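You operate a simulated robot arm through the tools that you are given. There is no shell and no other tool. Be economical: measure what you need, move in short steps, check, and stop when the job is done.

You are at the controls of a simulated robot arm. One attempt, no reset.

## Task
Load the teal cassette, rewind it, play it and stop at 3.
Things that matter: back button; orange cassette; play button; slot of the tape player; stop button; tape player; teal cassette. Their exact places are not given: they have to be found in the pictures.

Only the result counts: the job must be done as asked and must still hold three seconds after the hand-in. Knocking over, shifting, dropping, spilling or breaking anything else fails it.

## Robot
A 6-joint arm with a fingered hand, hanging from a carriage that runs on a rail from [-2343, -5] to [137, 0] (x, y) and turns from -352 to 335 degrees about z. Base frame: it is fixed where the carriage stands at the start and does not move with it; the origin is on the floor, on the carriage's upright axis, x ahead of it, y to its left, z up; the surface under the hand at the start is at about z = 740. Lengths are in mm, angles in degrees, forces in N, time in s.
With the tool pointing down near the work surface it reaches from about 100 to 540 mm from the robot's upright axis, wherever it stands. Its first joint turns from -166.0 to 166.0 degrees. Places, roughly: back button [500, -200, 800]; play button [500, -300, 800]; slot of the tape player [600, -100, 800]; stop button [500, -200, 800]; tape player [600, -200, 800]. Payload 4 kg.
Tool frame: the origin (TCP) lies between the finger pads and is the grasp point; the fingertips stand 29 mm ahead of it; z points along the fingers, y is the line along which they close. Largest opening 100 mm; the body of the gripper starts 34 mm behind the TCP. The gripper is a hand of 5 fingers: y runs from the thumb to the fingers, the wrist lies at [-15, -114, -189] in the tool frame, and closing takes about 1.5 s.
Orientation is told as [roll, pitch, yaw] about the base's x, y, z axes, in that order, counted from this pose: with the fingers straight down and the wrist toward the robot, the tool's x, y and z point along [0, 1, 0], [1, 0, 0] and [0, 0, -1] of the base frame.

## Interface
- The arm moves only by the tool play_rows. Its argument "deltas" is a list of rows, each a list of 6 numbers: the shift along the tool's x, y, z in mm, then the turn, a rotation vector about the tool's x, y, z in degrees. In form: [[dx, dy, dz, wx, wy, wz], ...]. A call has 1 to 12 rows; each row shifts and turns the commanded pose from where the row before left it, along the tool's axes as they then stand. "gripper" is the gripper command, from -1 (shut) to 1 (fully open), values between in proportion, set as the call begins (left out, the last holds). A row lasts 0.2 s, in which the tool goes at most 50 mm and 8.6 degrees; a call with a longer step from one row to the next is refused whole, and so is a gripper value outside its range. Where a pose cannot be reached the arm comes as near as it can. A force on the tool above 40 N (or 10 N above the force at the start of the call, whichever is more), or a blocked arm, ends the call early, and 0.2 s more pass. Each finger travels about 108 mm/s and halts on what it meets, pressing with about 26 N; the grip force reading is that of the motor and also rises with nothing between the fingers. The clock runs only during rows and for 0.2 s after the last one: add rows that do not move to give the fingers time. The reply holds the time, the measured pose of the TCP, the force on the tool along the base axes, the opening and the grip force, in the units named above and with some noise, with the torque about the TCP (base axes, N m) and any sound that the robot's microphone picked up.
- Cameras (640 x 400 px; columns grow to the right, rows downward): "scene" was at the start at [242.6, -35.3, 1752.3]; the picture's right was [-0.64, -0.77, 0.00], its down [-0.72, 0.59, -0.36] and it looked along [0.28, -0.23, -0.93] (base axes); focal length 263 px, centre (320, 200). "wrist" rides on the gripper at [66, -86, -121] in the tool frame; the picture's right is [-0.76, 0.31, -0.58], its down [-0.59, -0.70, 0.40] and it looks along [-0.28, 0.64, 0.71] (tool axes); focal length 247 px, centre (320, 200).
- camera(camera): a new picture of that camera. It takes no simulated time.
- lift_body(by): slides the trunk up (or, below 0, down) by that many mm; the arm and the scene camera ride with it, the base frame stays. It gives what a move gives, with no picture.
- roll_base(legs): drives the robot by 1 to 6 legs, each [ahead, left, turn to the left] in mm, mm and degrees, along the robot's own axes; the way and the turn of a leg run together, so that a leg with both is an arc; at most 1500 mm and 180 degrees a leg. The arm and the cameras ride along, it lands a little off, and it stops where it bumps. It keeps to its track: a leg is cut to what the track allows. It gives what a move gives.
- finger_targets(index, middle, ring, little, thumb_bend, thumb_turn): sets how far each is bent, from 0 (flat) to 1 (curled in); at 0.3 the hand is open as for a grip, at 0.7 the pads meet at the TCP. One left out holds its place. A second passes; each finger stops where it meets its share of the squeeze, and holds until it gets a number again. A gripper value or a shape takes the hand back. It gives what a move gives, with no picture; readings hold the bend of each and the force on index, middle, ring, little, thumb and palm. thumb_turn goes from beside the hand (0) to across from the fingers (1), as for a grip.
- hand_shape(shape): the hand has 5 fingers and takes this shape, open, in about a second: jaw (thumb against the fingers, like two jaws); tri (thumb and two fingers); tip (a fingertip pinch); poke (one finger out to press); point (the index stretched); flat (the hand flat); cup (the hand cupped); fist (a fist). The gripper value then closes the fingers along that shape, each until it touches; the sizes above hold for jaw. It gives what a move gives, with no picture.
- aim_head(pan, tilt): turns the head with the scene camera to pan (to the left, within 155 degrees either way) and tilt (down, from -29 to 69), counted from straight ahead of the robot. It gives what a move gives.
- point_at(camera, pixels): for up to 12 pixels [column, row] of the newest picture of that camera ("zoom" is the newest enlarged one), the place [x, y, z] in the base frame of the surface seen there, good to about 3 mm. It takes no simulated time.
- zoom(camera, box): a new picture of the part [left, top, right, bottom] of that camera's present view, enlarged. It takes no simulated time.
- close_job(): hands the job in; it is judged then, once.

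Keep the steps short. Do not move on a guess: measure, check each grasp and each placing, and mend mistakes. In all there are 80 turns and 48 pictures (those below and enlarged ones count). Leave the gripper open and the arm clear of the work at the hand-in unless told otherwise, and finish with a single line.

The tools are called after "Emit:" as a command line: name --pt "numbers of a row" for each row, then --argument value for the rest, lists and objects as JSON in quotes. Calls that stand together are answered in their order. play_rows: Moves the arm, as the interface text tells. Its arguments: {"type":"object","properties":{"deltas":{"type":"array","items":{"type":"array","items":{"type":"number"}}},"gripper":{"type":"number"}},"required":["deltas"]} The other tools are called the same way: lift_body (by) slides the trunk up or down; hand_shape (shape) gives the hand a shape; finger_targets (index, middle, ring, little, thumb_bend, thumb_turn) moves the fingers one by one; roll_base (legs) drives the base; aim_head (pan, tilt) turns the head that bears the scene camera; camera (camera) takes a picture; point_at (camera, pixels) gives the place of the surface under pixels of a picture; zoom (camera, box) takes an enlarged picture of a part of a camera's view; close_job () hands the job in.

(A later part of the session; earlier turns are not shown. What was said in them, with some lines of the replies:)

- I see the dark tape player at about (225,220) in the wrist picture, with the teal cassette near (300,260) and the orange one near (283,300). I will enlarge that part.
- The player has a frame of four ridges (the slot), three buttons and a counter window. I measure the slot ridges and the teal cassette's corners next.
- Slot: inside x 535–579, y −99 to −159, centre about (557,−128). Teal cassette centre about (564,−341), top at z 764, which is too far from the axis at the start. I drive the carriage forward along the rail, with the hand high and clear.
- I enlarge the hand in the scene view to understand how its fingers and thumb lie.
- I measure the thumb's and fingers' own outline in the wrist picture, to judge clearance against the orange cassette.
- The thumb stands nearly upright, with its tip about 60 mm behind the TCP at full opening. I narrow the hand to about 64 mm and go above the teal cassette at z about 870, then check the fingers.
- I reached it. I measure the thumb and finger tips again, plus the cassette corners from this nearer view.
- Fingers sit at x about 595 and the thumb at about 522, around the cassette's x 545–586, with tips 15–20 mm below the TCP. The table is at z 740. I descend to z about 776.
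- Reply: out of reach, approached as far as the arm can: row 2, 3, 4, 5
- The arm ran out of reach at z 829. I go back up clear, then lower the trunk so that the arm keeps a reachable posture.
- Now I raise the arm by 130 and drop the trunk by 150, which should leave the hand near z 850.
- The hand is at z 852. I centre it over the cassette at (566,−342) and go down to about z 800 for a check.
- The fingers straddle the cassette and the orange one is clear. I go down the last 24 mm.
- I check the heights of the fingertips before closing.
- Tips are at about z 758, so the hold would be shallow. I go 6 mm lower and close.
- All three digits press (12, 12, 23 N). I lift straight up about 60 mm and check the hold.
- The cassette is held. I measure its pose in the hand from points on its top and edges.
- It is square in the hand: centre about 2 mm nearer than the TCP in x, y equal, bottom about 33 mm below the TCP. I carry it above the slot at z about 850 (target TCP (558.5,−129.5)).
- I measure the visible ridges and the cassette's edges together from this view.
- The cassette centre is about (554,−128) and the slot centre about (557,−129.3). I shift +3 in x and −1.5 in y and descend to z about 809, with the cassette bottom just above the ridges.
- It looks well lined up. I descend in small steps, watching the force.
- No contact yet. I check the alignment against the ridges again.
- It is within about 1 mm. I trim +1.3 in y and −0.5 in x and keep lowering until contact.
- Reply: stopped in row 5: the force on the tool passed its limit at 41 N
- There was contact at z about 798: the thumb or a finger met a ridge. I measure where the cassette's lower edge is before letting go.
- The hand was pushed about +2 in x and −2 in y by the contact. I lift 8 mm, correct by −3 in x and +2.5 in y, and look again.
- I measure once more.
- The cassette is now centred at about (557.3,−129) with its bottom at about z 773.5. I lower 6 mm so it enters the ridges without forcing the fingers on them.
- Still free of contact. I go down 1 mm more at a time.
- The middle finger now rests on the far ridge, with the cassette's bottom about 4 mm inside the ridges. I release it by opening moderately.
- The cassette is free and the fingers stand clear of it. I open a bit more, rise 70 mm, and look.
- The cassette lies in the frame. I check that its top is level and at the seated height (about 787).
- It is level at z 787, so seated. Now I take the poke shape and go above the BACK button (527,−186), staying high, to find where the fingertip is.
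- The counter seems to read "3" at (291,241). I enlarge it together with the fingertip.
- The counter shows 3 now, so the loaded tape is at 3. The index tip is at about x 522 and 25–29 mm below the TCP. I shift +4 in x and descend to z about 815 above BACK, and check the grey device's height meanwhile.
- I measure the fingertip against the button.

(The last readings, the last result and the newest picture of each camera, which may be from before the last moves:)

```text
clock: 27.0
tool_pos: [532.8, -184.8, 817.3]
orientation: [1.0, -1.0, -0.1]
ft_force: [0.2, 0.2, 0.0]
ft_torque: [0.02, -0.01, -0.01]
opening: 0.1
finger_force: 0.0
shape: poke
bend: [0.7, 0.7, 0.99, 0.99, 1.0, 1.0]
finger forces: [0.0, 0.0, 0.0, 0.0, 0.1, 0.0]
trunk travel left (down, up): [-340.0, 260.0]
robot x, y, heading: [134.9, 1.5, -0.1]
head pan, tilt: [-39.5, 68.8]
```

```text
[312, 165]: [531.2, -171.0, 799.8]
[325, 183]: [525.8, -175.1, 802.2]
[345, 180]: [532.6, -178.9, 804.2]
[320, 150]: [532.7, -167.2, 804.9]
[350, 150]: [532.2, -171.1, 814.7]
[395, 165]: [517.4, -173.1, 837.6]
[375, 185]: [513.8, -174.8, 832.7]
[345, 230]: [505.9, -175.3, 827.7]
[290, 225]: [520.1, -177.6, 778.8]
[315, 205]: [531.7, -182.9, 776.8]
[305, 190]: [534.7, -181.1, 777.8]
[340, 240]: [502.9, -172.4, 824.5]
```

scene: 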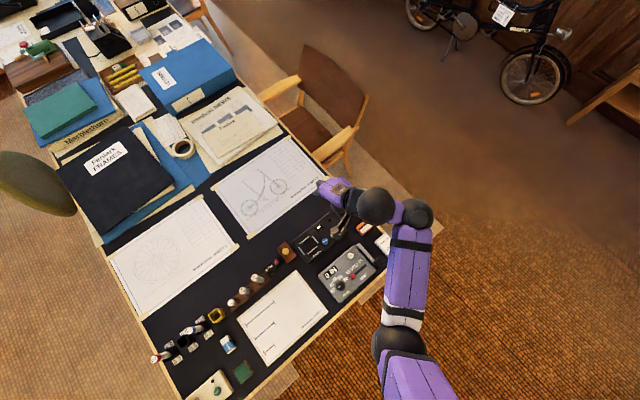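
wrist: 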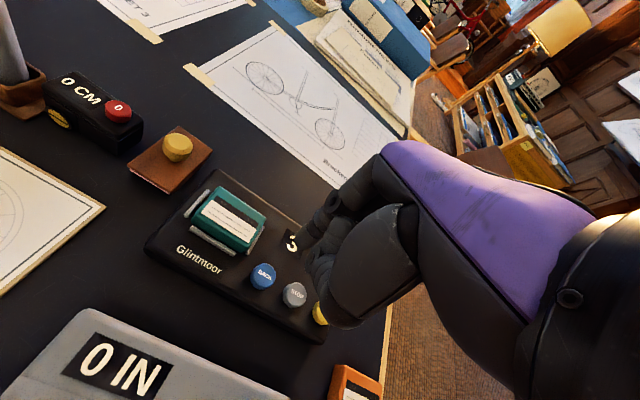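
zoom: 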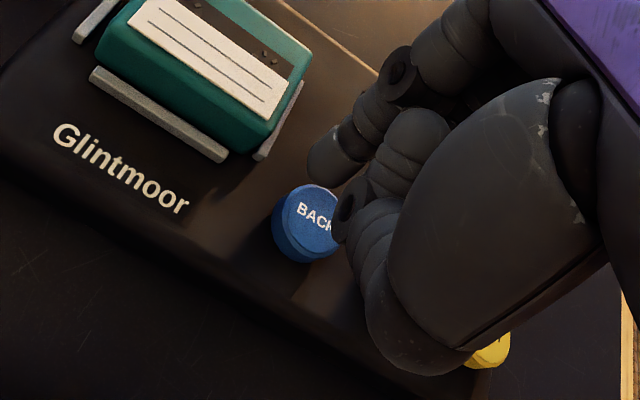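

The tip is at about (530,−175, 795), with the button top at 777. I descend carefully, listening for sounds.

Emit:
play_rows --pt "0 -2 7 0 0 0" --pt "0 0 5 0 0 0" --pt "0 0 2 0 0 0" --pt "0 0 1 0 0 0"

```text
clock: 28.0
tool_pos: [531.0, -184.7, 802.8]
orientation: [1.0, -1.1, 0.1]
ft_force: [0.7, 0.3, 2.2]
ft_torque: [-0.02, -0.01, 0.04]
opening: 0.0
finger_force: 0.1
shape: poke
bend: [0.7, 0.7, 0.99, 0.99, 1.0, 1.0]
finger forces: [0.1, 1.9, 0.0, 0.1, 0.0, 0.0]
trunk travel left (down, up): [-340.0, 260.0]
robot x, y, heading: [135.3, 0.1, -0.0]
head pan, tilt: [-39.5, 68.8]
heard: click
```

A click: BACK was pressed. I lift 10 mm and look at the counter.

Emit:
play_rows --pt "0 0 -10 0 0 0" --pt "0 0 -25 0 0 0" --pt "0 0 -35 0 0 0"

Emit:
zoom --camera "wrist" --box '[200, 170, 400, 340]'

```text
clock: 28.8
tool_pos: [528.8, -185.4, 874.2]
orientation: [0.9, -1.0, -0.2]
ft_force: [0.2, 0.3, 0.0]
ft_torque: [-0.05, -0.01, 0.04]
opening: 0.0
finger_force: 0.1
shape: poke
bend: [0.7, 0.7, 0.99, 0.99, 1.0, 1.0]
finger forces: [0.0, 0.1, 0.1, 0.1, 0.0, 0.0]
trunk travel left (down, up): [-340.0, 260.0]
robot x, y, heading: [134.5, 3.7, 0.1]
head pan, tilt: [-39.5, 68.8]
```

```text
2.35 times, centred on (300, 255) of wrist
```

zoom: 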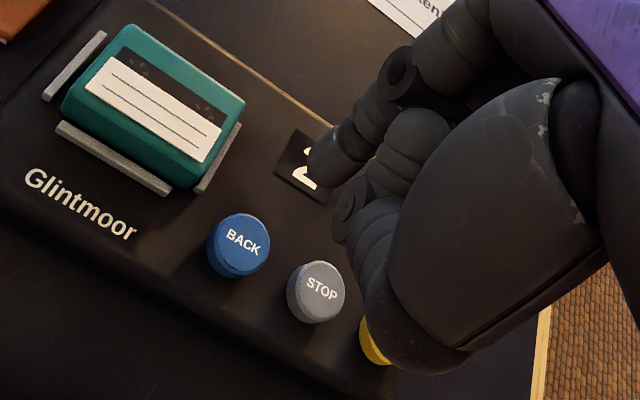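

It reads 2, so it is rewinding. I move above PLAY (527,−261) at z about 840 while it runs, then read the counter.

Emit:
play_rows --pt "-25 1 0 0 0 0" --pt "-25 1 0 0 0 0" --pt "-26 0 0 0 0 0" --pt "0 0 20 0 0 0" --pt "0 0 14 0 0 0" --pt "0 0 0 0 0 0" --pt "0 0 0 0 0 0" --pt "0 0 0 0 0 0" --pt "0 0 0 0 0 0" --pt "0 0 0 0 0 0"

Emit:
zoom --camera "wrist" --box '[150, 130, 390, 340]'

Emit:
zoom --camera "scene" --box '[260, 160, 420, 280]'

```text
clock: 31.0
tool_pos: [534.3, -261.1, 836.8]
orientation: [1.1, -0.9, 0.1]
ft_force: [-0.2, 0.1, -0.5]
ft_torque: [0.0, 0.01, 0.0]
opening: 0.0
finger_force: 0.0
shape: poke
bend: [0.7, 0.7, 0.99, 0.99, 1.0, 1.0]
finger forces: [0.0, 0.0, 0.0, 0.0, 0.1, 0.0]
trunk travel left (down, up): [-340.0, 260.0]
robot x, y, heading: [134.3, 2.1, -0.0]
head pan, tilt: [-39.5, 68.8]
```

```text
1.90 times, centred on (270, 235) of wrist
```

zoom: 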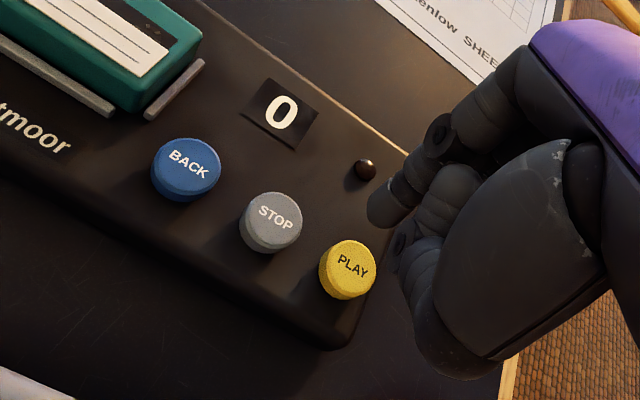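

```text
3.33 times, centred on (340, 220) of scene
```

zoom: 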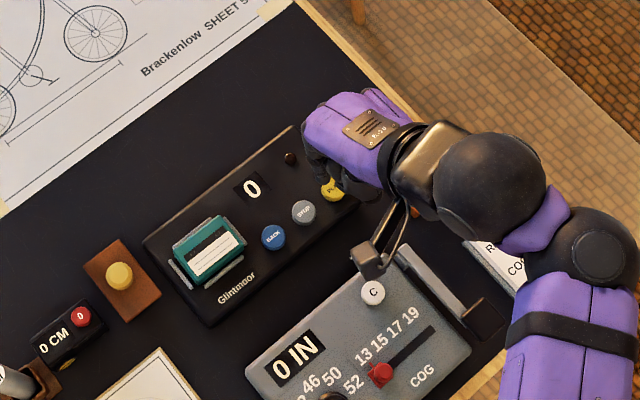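

The counter shows 0, and the scene view shows it clearly. I wait a little more so the rewind is complete, and bring the tip down toward PLAY without touching.

Emit:
play_rows --pt "0 -3 15 0 0 0" --pt "0 0 8 0 0 0" --pt "0 0 0 0 0 0" --pt "0 0 0 0 0 0" --pt "0 0 0 0 0 0" --pt "0 0 0 0 0 0" --pt "0 0 0 0 0 0"

Emit:
zoom --camera "scene" --box '[280, 180, 380, 260]'

```text
clock: 32.6
tool_pos: [530.8, -260.0, 813.6]
orientation: [0.9, -1.0, -0.1]
ft_force: [-0.3, 0.2, 0.7]
ft_torque: [-0.02, 0.01, 0.0]
opening: 0.0
finger_force: 0.1
shape: poke
bend: [0.7, 0.7, 0.99, 0.99, 1.0, 1.0]
finger forces: [0.0, 0.1, 0.1, 0.0, 0.0, 0.0]
trunk travel left (down, up): [-340.0, 260.0]
robot x, y, heading: [132.7, 2.1, 0.1]
head pan, tilt: [-39.5, 68.8]
```

```text
5.00 times, centred on (330, 220) of scene
```

zoom: 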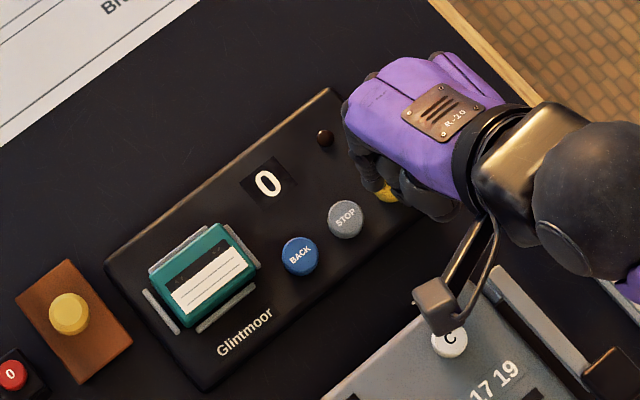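

It still reads 0. I press PLAY now.

Emit:
play_rows --pt "0 0 8 0 0 0" --pt "0 0 2 0 0 0" --pt "0 0 1.5 0 0 0"

```text
clock: 33.4
tool_pos: [530.7, -260.0, 803.1]
orientation: [1.0, -1.0, 0.0]
ft_force: [-0.1, -0.2, 3.6]
ft_torque: [-0.05, 0.0, 0.0]
opening: 0.0
finger_force: 0.1
shape: poke
bend: [0.7, 0.7, 0.99, 0.99, 1.0, 1.0]
finger forces: [0.0, 2.5, 0.0, 0.1, 0.0, 0.0]
trunk travel left (down, up): [-340.0, 260.0]
robot x, y, heading: [132.3, -0.5, 0.2]
head pan, tilt: [-39.5, 68.8]
heard: click
```

PLAY clicked. I lift and shift over STOP (y −224), hovering a few mm above it, and read the counter.

Emit:
play_rows --pt "0 0 -14 0 0 0" --pt "36.5 0 0 0 0 0" --pt "0 0 6 0 0 0"

Emit:
zoom --camera "scene" --box '[280, 180, 380, 260]'

```text
clock: 34.2
tool_pos: [528.5, -221.4, 811.4]
orientation: [1.0, -1.0, -0.2]
ft_force: [-0.7, 0.4, 0.0]
ft_torque: [0.0, 0.01, -0.02]
opening: 0.0
finger_force: 0.1
shape: poke
bend: [0.7, 0.7, 0.99, 0.99, 1.0, 1.0]
finger forces: [0.0, 0.0, 0.1, 0.0, 0.0, 0.0]
trunk travel left (down, up): [-340.0, 260.0]
robot x, y, heading: [130.9, -0.4, 0.1]
head pan, tilt: [-39.5, 68.8]
```

```text
5.00 times, centred on (330, 220) of scene
```

zoom: 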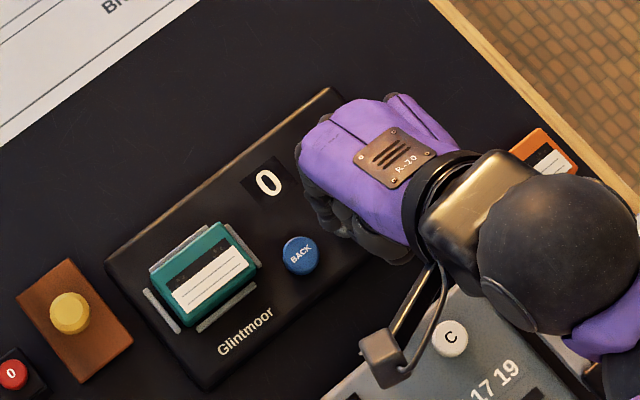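

The counter is readable and still 0, about 1 s after PLAY. I lower a few mm, recentre, and check after about a second.

Emit:
play_rows --pt "-2 1 4 0 0 0" --pt "0 0 0 0 0 0" --pt "0 0 0 0 0 0" --pt "0 0 0 0 0 0"

Emit:
zoom --camera "scene" --box '[280, 180, 380, 260]'

```text
clock: 35.2
tool_pos: [531.8, -223.3, 805.8]
orientation: [1.1, -0.9, 0.0]
ft_force: [-0.8, 0.2, 0.7]
ft_torque: [-0.01, 0.01, -0.02]
opening: 0.0
finger_force: 0.2
shape: poke
bend: [0.7, 0.7, 0.99, 0.99, 1.0, 1.0]
finger forces: [0.0, 0.1, 0.1, 0.0, 0.0, 0.0]
trunk travel left (down, up): [-340.0, 260.0]
robot x, y, heading: [131.7, -0.3, -0.1]
head pan, tilt: [-39.5, 68.8]
```

```text
5.00 times, centred on (330, 220) of scene
```

zoom: 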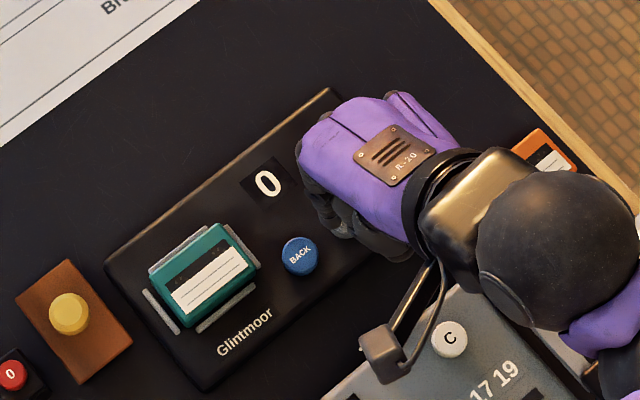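

Still 0 after about 2 s. I wait 0.8 s more.

Emit:
play_rows --pt "0 0 0 0 0 0" --pt "0 0 0 0 0 0" --pt "0 0 0 0 0 0"

Emit:
zoom --camera "scene" --box '[280, 180, 380, 260]'

```text
clock: 36.0
tool_pos: [530.9, -224.5, 806.9]
orientation: [1.0, -1.1, 0.0]
ft_force: [0.0, -0.4, 0.4]
ft_torque: [0.0, 0.0, 0.0]
opening: 0.1
finger_force: 0.1
shape: poke
bend: [0.7, 0.7, 0.99, 0.99, 1.0, 1.0]
finger forces: [0.1, 0.0, 0.0, 0.1, 0.0, 0.0]
trunk travel left (down, up): [-340.0, 260.0]
robot x, y, heading: [133.1, 1.9, 0.0]
head pan, tilt: [-39.5, 68.8]
```

```text
5.00 times, centred on (330, 220) of scene
```

zoom: 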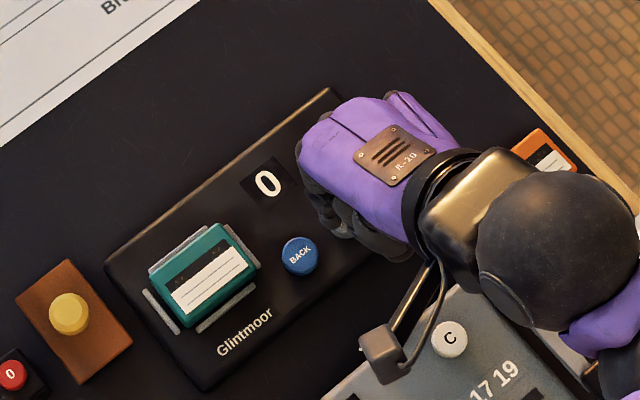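

Still 0 after about 2.7 s. I wait 1.4 s more.

Emit:
play_rows --pt "0 0 0 0 0 0" --pt "0 0 0 0 0 0" --pt "0 0 0 0 0 0" --pt "0 0 0 0 0 0" --pt "0 0 0 0 0 0" --pt "0 0 0 0 0 0"

Emit:
zoom --camera "scene" --box '[280, 180, 380, 260]'

```text
clock: 37.4
tool_pos: [530.0, -224.4, 807.2]
orientation: [1.0, -0.9, 0.0]
ft_force: [-0.1, 0.8, 0.0]
ft_torque: [-0.02, 0.03, 0.02]
opening: 0.1
finger_force: 0.2
shape: poke
bend: [0.7, 0.7, 0.99, 0.99, 1.0, 1.0]
finger forces: [0.0, 0.0, 0.1, 0.1, 0.0, 0.0]
trunk travel left (down, up): [-340.0, 260.0]
robot x, y, heading: [134.9, -2.6, 0.0]
head pan, tilt: [-39.5, 68.8]
```

```text
5.00 times, centred on (330, 220) of scene
```

zoom: 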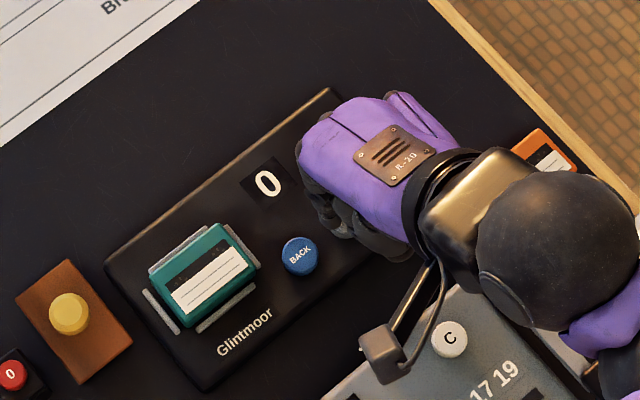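

Still 0 after about 4 s. I check the lamp on the player with the wrist camera, to see if it is playing.

Emit:
zoom --camera "wrist" --box '[150, 130, 390, 340]'

```text
1.90 times, centred on (270, 235) of wrist
```

zoom: 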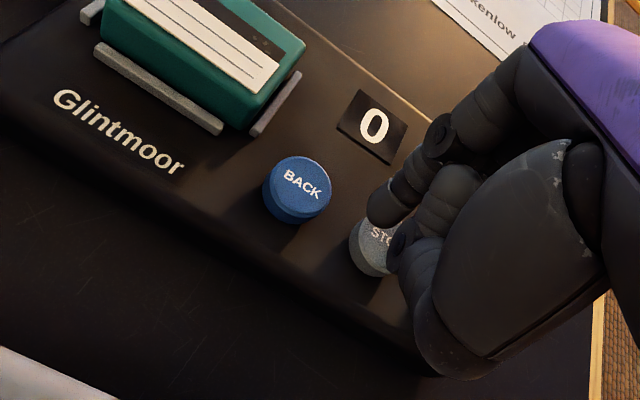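

The lamp is hidden here. I wait another 1.8 s while hovering and read again.

Emit:
play_rows --pt "0 0 0 0 0 0" --pt "0 0 0 0 0 0" --pt "0 0 0 0 0 0" --pt "0 0 0 0 0 0" --pt "0 0 0 0 0 0" --pt "0 0 0 0 0 0" --pt "0 0 0 0 0 0" --pt "0 0 0 0 0 0"

Emit:
zoom --camera "scene" --box '[280, 180, 380, 260]'

```text
clock: 39.2
tool_pos: [530.3, -224.9, 807.2]
orientation: [1.0, -1.0, 0.0]
ft_force: [-0.3, -0.5, 0.5]
ft_torque: [0.0, -0.03, -0.01]
opening: 0.0
finger_force: 0.0
shape: poke
bend: [0.7, 0.7, 0.99, 0.99, 1.0, 1.0]
finger forces: [0.1, 0.1, 0.1, 0.1, 0.0, 0.0]
trunk travel left (down, up): [-340.0, 260.0]
robot x, y, heading: [133.1, 1.1, -0.0]
head pan, tilt: [-39.5, 68.8]
```

```text
5.00 times, centred on (330, 220) of scene
```

zoom: 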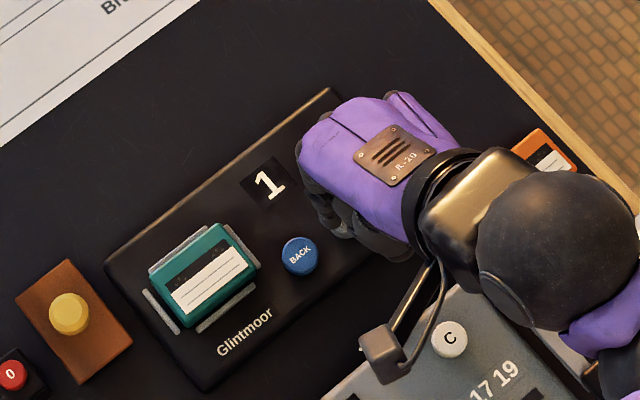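

It now reads 1, so it is playing at roughly 4–6 s per count. I wait about 2.6 s more.

Emit:
play_rows --pt "0 0 0 0 0 0" --pt "0 0 0 0 0 0" --pt "0 0 0 0 0 0" --pt "0 0 0 0 0 0" --pt "0 0 0 0 0 0" --pt "0 0 0 0 0 0" --pt "0 0 0 0 0 0" --pt "0 0 0 0 0 0" --pt "0 0 0 0 0 0" --pt "0 0 0 0 0 0" --pt "0 0 0 0 0 0" --pt "0 0 0 0 0 0"

Emit:
play_rows --pt "0 0 0 0 0 0" --pt "0 0 0 0 0 0"

Emit:
zoom --camera "scene" --box '[280, 180, 380, 260]'

```text
clock: 41.8
tool_pos: [530.9, -224.3, 806.5]
orientation: [1.1, -1.0, 0.0]
ft_force: [-0.1, 0.4, 0.9]
ft_torque: [-0.01, 0.0, -0.01]
opening: 0.0
finger_force: 0.1
shape: poke
bend: [0.7, 0.7, 0.99, 0.99, 1.0, 1.0]
finger forces: [0.1, 0.0, 0.1, 0.0, 0.1, 0.0]
trunk travel left (down, up): [-340.0, 260.0]
robot x, y, heading: [132.7, 1.2, 0.3]
head pan, tilt: [-39.5, 68.8]
```

```text
clock: 42.4
tool_pos: [531.9, -223.9, 806.6]
orientation: [1.0, -0.9, -0.1]
ft_force: [-0.5, 0.5, 0.0]
ft_torque: [-0.01, -0.01, -0.03]
opening: 0.0
finger_force: 0.1
shape: poke
bend: [0.7, 0.7, 0.99, 0.99, 1.0, 1.0]
finger forces: [0.1, 0.0, 0.0, 0.1, 0.0, 0.1]
trunk travel left (down, up): [-340.0, 260.0]
robot x, y, heading: [135.2, -3.7, -0.1]
head pan, tilt: [-39.5, 68.8]
```

```text
5.00 times, centred on (330, 220) of scene
```

zoom: 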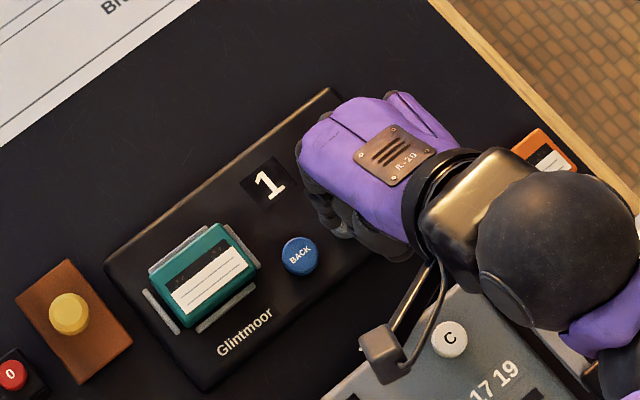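

Still 1 at 42.4 s. I wait about 2.6 s more.

Emit:
play_rows --pt "0 0 0 0 0 0" --pt "0 0 0 0 0 0" --pt "0 0 0 0 0 0" --pt "0 0 0 0 0 0" --pt "0 0 0 0 0 0" --pt "0 0 0 0 0 0" --pt "0 0 0 0 0 0" --pt "0 0 0 0 0 0" --pt "0 0 0 0 0 0" --pt "0 0 0 0 0 0" --pt "0 0 0 0 0 0" --pt "0 0 0 0 0 0"

Emit:
zoom --camera "scene" --box '[280, 180, 380, 260]'

```text
clock: 45.0
tool_pos: [530.8, -224.7, 807.6]
orientation: [0.9, -1.0, 0.1]
ft_force: [0.6, -0.2, -0.3]
ft_torque: [-0.03, -0.02, 0.01]
opening: 0.0
finger_force: 0.1
shape: poke
bend: [0.7, 0.7, 0.99, 0.99, 1.0, 1.0]
finger forces: [0.0, 0.0, 0.0, 0.0, 0.0, 0.0]
trunk travel left (down, up): [-340.0, 260.0]
robot x, y, heading: [133.6, -1.9, -0.1]
head pan, tilt: [-39.5, 68.8]
```

```text
5.00 times, centred on (330, 220) of scene
```

zoom: 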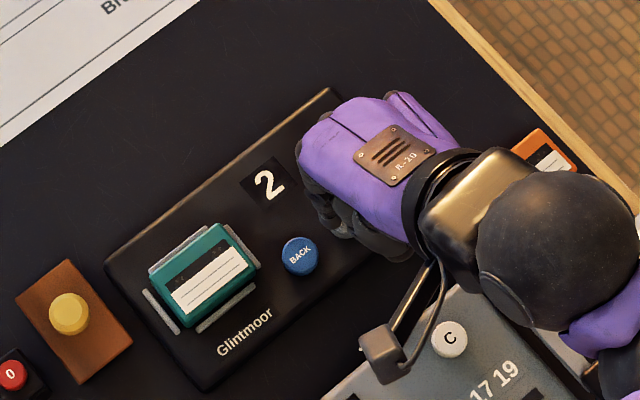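

It reads 2 at 45.0 s, so 3 should come between 47 and 51 s. I wait 2.8 s.

Emit:
play_rows --pt "0 0 0 0 0 0" --pt "0 0 0 0 0 0" --pt "0 0 0 0 0 0" --pt "0 0 0 0 0 0" --pt "0 0 0 0 0 0" --pt "0 0 0 0 0 0" --pt "0 0 0 0 0 0" --pt "0 0 0 0 0 0" --pt "0 0 0 0 0 0" --pt "0 0 0 0 0 0" --pt "0 0 0 0 0 0" --pt "0 0 0 0 0 0"

Emit:
zoom --camera "scene" --box '[280, 180, 380, 260]'

```text
clock: 47.6
tool_pos: [531.1, -222.9, 807.4]
orientation: [1.0, -1.0, 0.0]
ft_force: [0.1, 0.9, -0.4]
ft_torque: [-0.02, 0.0, -0.01]
opening: 0.1
finger_force: 0.1
shape: poke
bend: [0.7, 0.7, 0.99, 0.99, 1.0, 1.0]
finger forces: [0.1, 0.1, 0.0, 0.0, 0.1, 0.1]
trunk travel left (down, up): [-340.0, 260.0]
robot x, y, heading: [135.7, 1.8, 0.2]
head pan, tilt: [-39.5, 68.8]
```

```text
5.00 times, centred on (330, 220) of scene
```

zoom: 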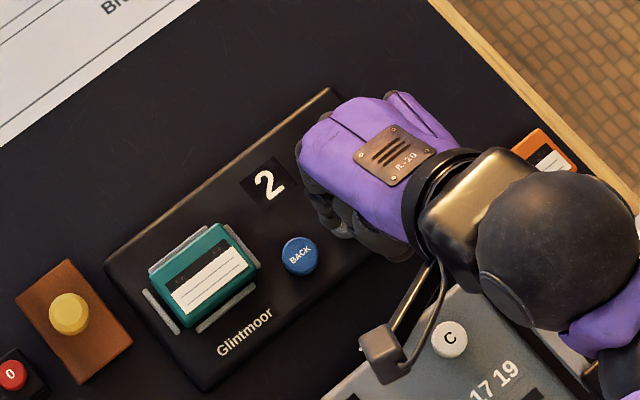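

Still 2 at 47.6 s. I wait 1.6 s.

Emit:
play_rows --pt "0 0 0 0 0 0" --pt "0 0 0 0 0 0" --pt "0 0 0 0 0 0" --pt "0 0 0 0 0 0" --pt "0 0 0 0 0 0" --pt "0 0 0 0 0 0" --pt "0 0 0 0 0 0"

Emit:
zoom --camera "scene" --box '[280, 180, 380, 260]'

```text
clock: 49.2
tool_pos: [531.5, -224.2, 807.4]
orientation: [1.0, -1.0, 0.0]
ft_force: [0.1, -1.1, 0.3]
ft_torque: [-0.02, 0.01, 0.02]
opening: 0.1
finger_force: 0.1
shape: poke
bend: [0.7, 0.7, 0.99, 0.99, 1.0, 1.0]
finger forces: [0.0, 0.1, 0.0, 0.1, 0.1, 0.1]
trunk travel left (down, up): [-340.0, 260.0]
robot x, y, heading: [133.9, 0.3, -0.2]
head pan, tilt: [-39.5, 68.8]
```

```text
5.00 times, centred on (330, 220) of scene
```

zoom: 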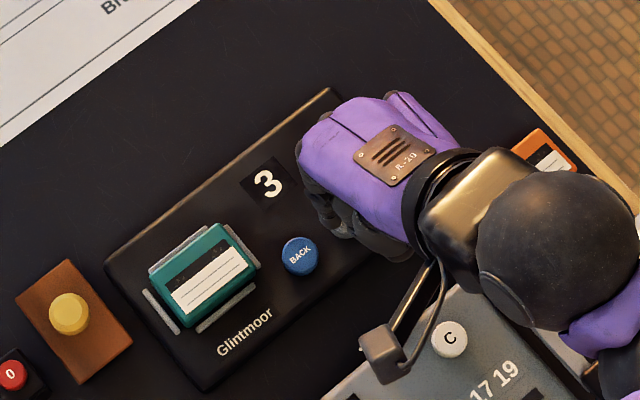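

It reads 3. I press STOP now.

Emit:
play_rows --pt "0 0 3 0 0 0" --pt "0 0 1.5 0 0 0"

```text
clock: 49.8
tool_pos: [530.8, -224.4, 802.8]
orientation: [1.0, -1.0, 0.0]
ft_force: [-0.9, 1.3, 1.9]
ft_torque: [0.03, -0.01, 0.0]
opening: 0.1
finger_force: 0.0
shape: poke
bend: [0.7, 0.7, 0.99, 0.99, 1.0, 1.0]
finger forces: [0.0, 1.9, 0.1, 0.0, 0.0, 0.0]
trunk travel left (down, up): [-340.0, 260.0]
robot x, y, heading: [133.1, -0.5, 0.1]
head pan, tilt: [-39.5, 68.8]
heard: click
```

STOP clicked. I rise straight up, wait, and then open the hand up high.

Emit:
play_rows --pt "0 0 -15 0 0 0" --pt "0 0 -40 0 0 0" --pt "0 0 -45 0 0 0" --pt "0 0 -45 0 0 0" --pt "0 0 -45 0 0 0" --pt "0 0 0 0 0 0"

Emit:
hand_shape --shape "jaw"

Emit:
play_rows --pt "0 0 0 0 0 0" --pt "0 0 0 0 0 0" --pt "0 0 0 0 0 0" --pt "0 0 0 0 0 0" --pt "0 0 0 0 0 0" --pt "0 0 0 0 0 0" --pt "0 0 0 0 0 0" --pt "0 0 0 0 0 0" --pt "0 0 0 0 0 0" --pt "0 0 0 0 0 0" --pt "0 0 0 0 0 0" --pt "0 0 0 0 0 0" --gripper 1

Emit:
zoom --camera "wrist" --box '[120, 120, 360, 340]'

```text
clock: 51.2
tool_pos: [563.8, -225.2, 919.4]
orientation: [0.8, -1.2, -0.2]
ft_force: [1.3, 0.1, -0.4]
ft_torque: [-0.03, -0.03, -0.04]
opening: 0.1
finger_force: 0.1
shape: poke
bend: [0.7, 0.7, 0.99, 0.99, 1.0, 1.0]
finger forces: [0.0, 0.1, 0.1, 0.0, 0.0, 0.0]
out of reach, approached as far as the arm can: row 4, 5
trunk travel left (down, up): [-340.0, 260.0]
robot x, y, heading: [132.6, 2.0, 0.1]
head pan, tilt: [-39.5, 68.8]
```

```text
clock: 52.1
tool_pos: [563.1, -225.0, 921.2]
orientation: [0.9, -1.1, -0.1]
ft_force: [0.8, -0.1, -0.8]
ft_torque: [0.0, 0.01, 0.01]
opening: 99.7
finger_force: 0.0
shape: jaw
bend: [0.3, 0.3, 0.3, 0.3, 0.3, 0.98]
finger forces: [0.0, 0.0, 0.1, 0.0, 0.1, 0.0]
trunk travel left (down, up): [-340.0, 260.0]
robot x, y, heading: [133.9, 0.4, -0.2]
head pan, tilt: [-39.5, 68.8]
```

```text
clock: 54.7
tool_pos: [562.4, -223.8, 921.3]
orientation: [0.9, -1.2, -0.1]
ft_force: [-0.6, -0.4, -0.1]
ft_torque: [0.01, 0.01, 0.0]
opening: 100.0
finger_force: 0.1
shape: jaw
bend: [0.3, 0.3, 0.3, 0.3, 0.3, 0.98]
finger forces: [0.0, 0.0, 0.0, 0.1, 0.0, 0.0]
trunk travel left (down, up): [-340.0, 260.0]
robot x, y, heading: [133.0, 1.4, 0.1]
head pan, tilt: [-39.5, 68.8]
```

```text
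1.82 times, centred on (240, 230) of wrist
```

zoom: 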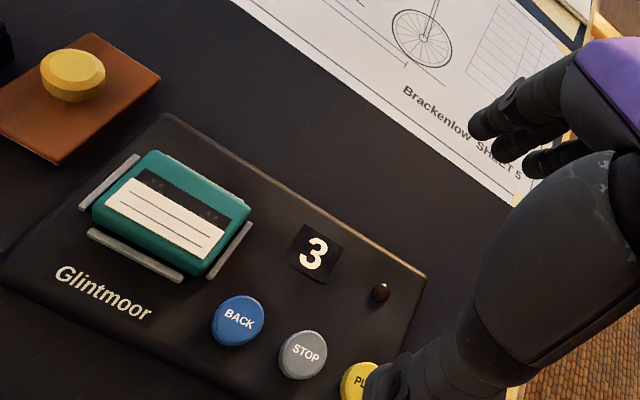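

It still reads 3 five seconds after STOP. I wait a bit more, to be sure that the counter is halted.

Emit:
play_rows --pt "0 0 0 0 0 0" --pt "0 0 0 0 0 0" --pt "0 0 0 0 0 0" --pt "0 0 0 0 0 0" --pt "0 0 0 0 0 0" --pt "0 0 0 0 0 0" --pt "0 0 0 0 0 0" --pt "0 0 0 0 0 0" --pt "0 0 0 0 0 0" --pt "0 0 0 0 0 0" --pt "0 0 0 0 0 0"

Emit:
camera --camera "wrist"

```text
clock: 57.1
tool_pos: [561.8, -225.6, 919.7]
orientation: [0.9, -1.2, -0.1]
ft_force: [1.0, -0.6, -0.3]
ft_torque: [-0.01, 0.03, 0.0]
opening: 99.9
finger_force: 0.1
shape: jaw
bend: [0.3, 0.3, 0.3, 0.3, 0.3, 0.98]
finger forces: [0.0, 0.0, 0.1, 0.0, 0.0, 0.1]
trunk travel left (down, up): [-340.0, 260.0]
robot x, y, heading: [134.5, -1.4, -0.2]
head pan, tilt: [-39.5, 68.8]
```

```text
5 pictures are left
```

wrist: 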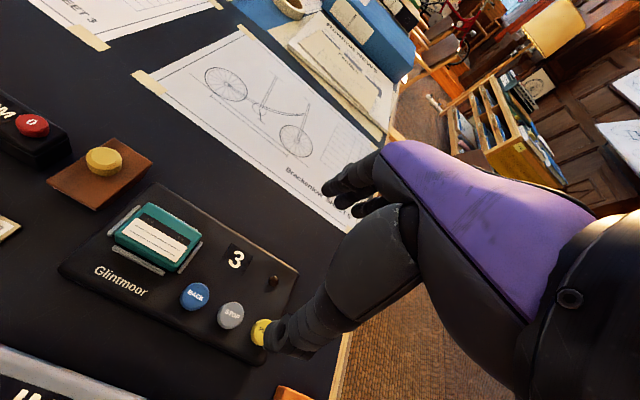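

The counter stays at 3, the teal cassette is seated, and the hand is open and clear. I hand the job in.

Emit:
close_job

```text
The job is handed in.
```

The teal cassette is loaded and was rewound to 0, played and stopped at 3; the counter still read 3 about seven seconds after STOP, and the job is handed in.
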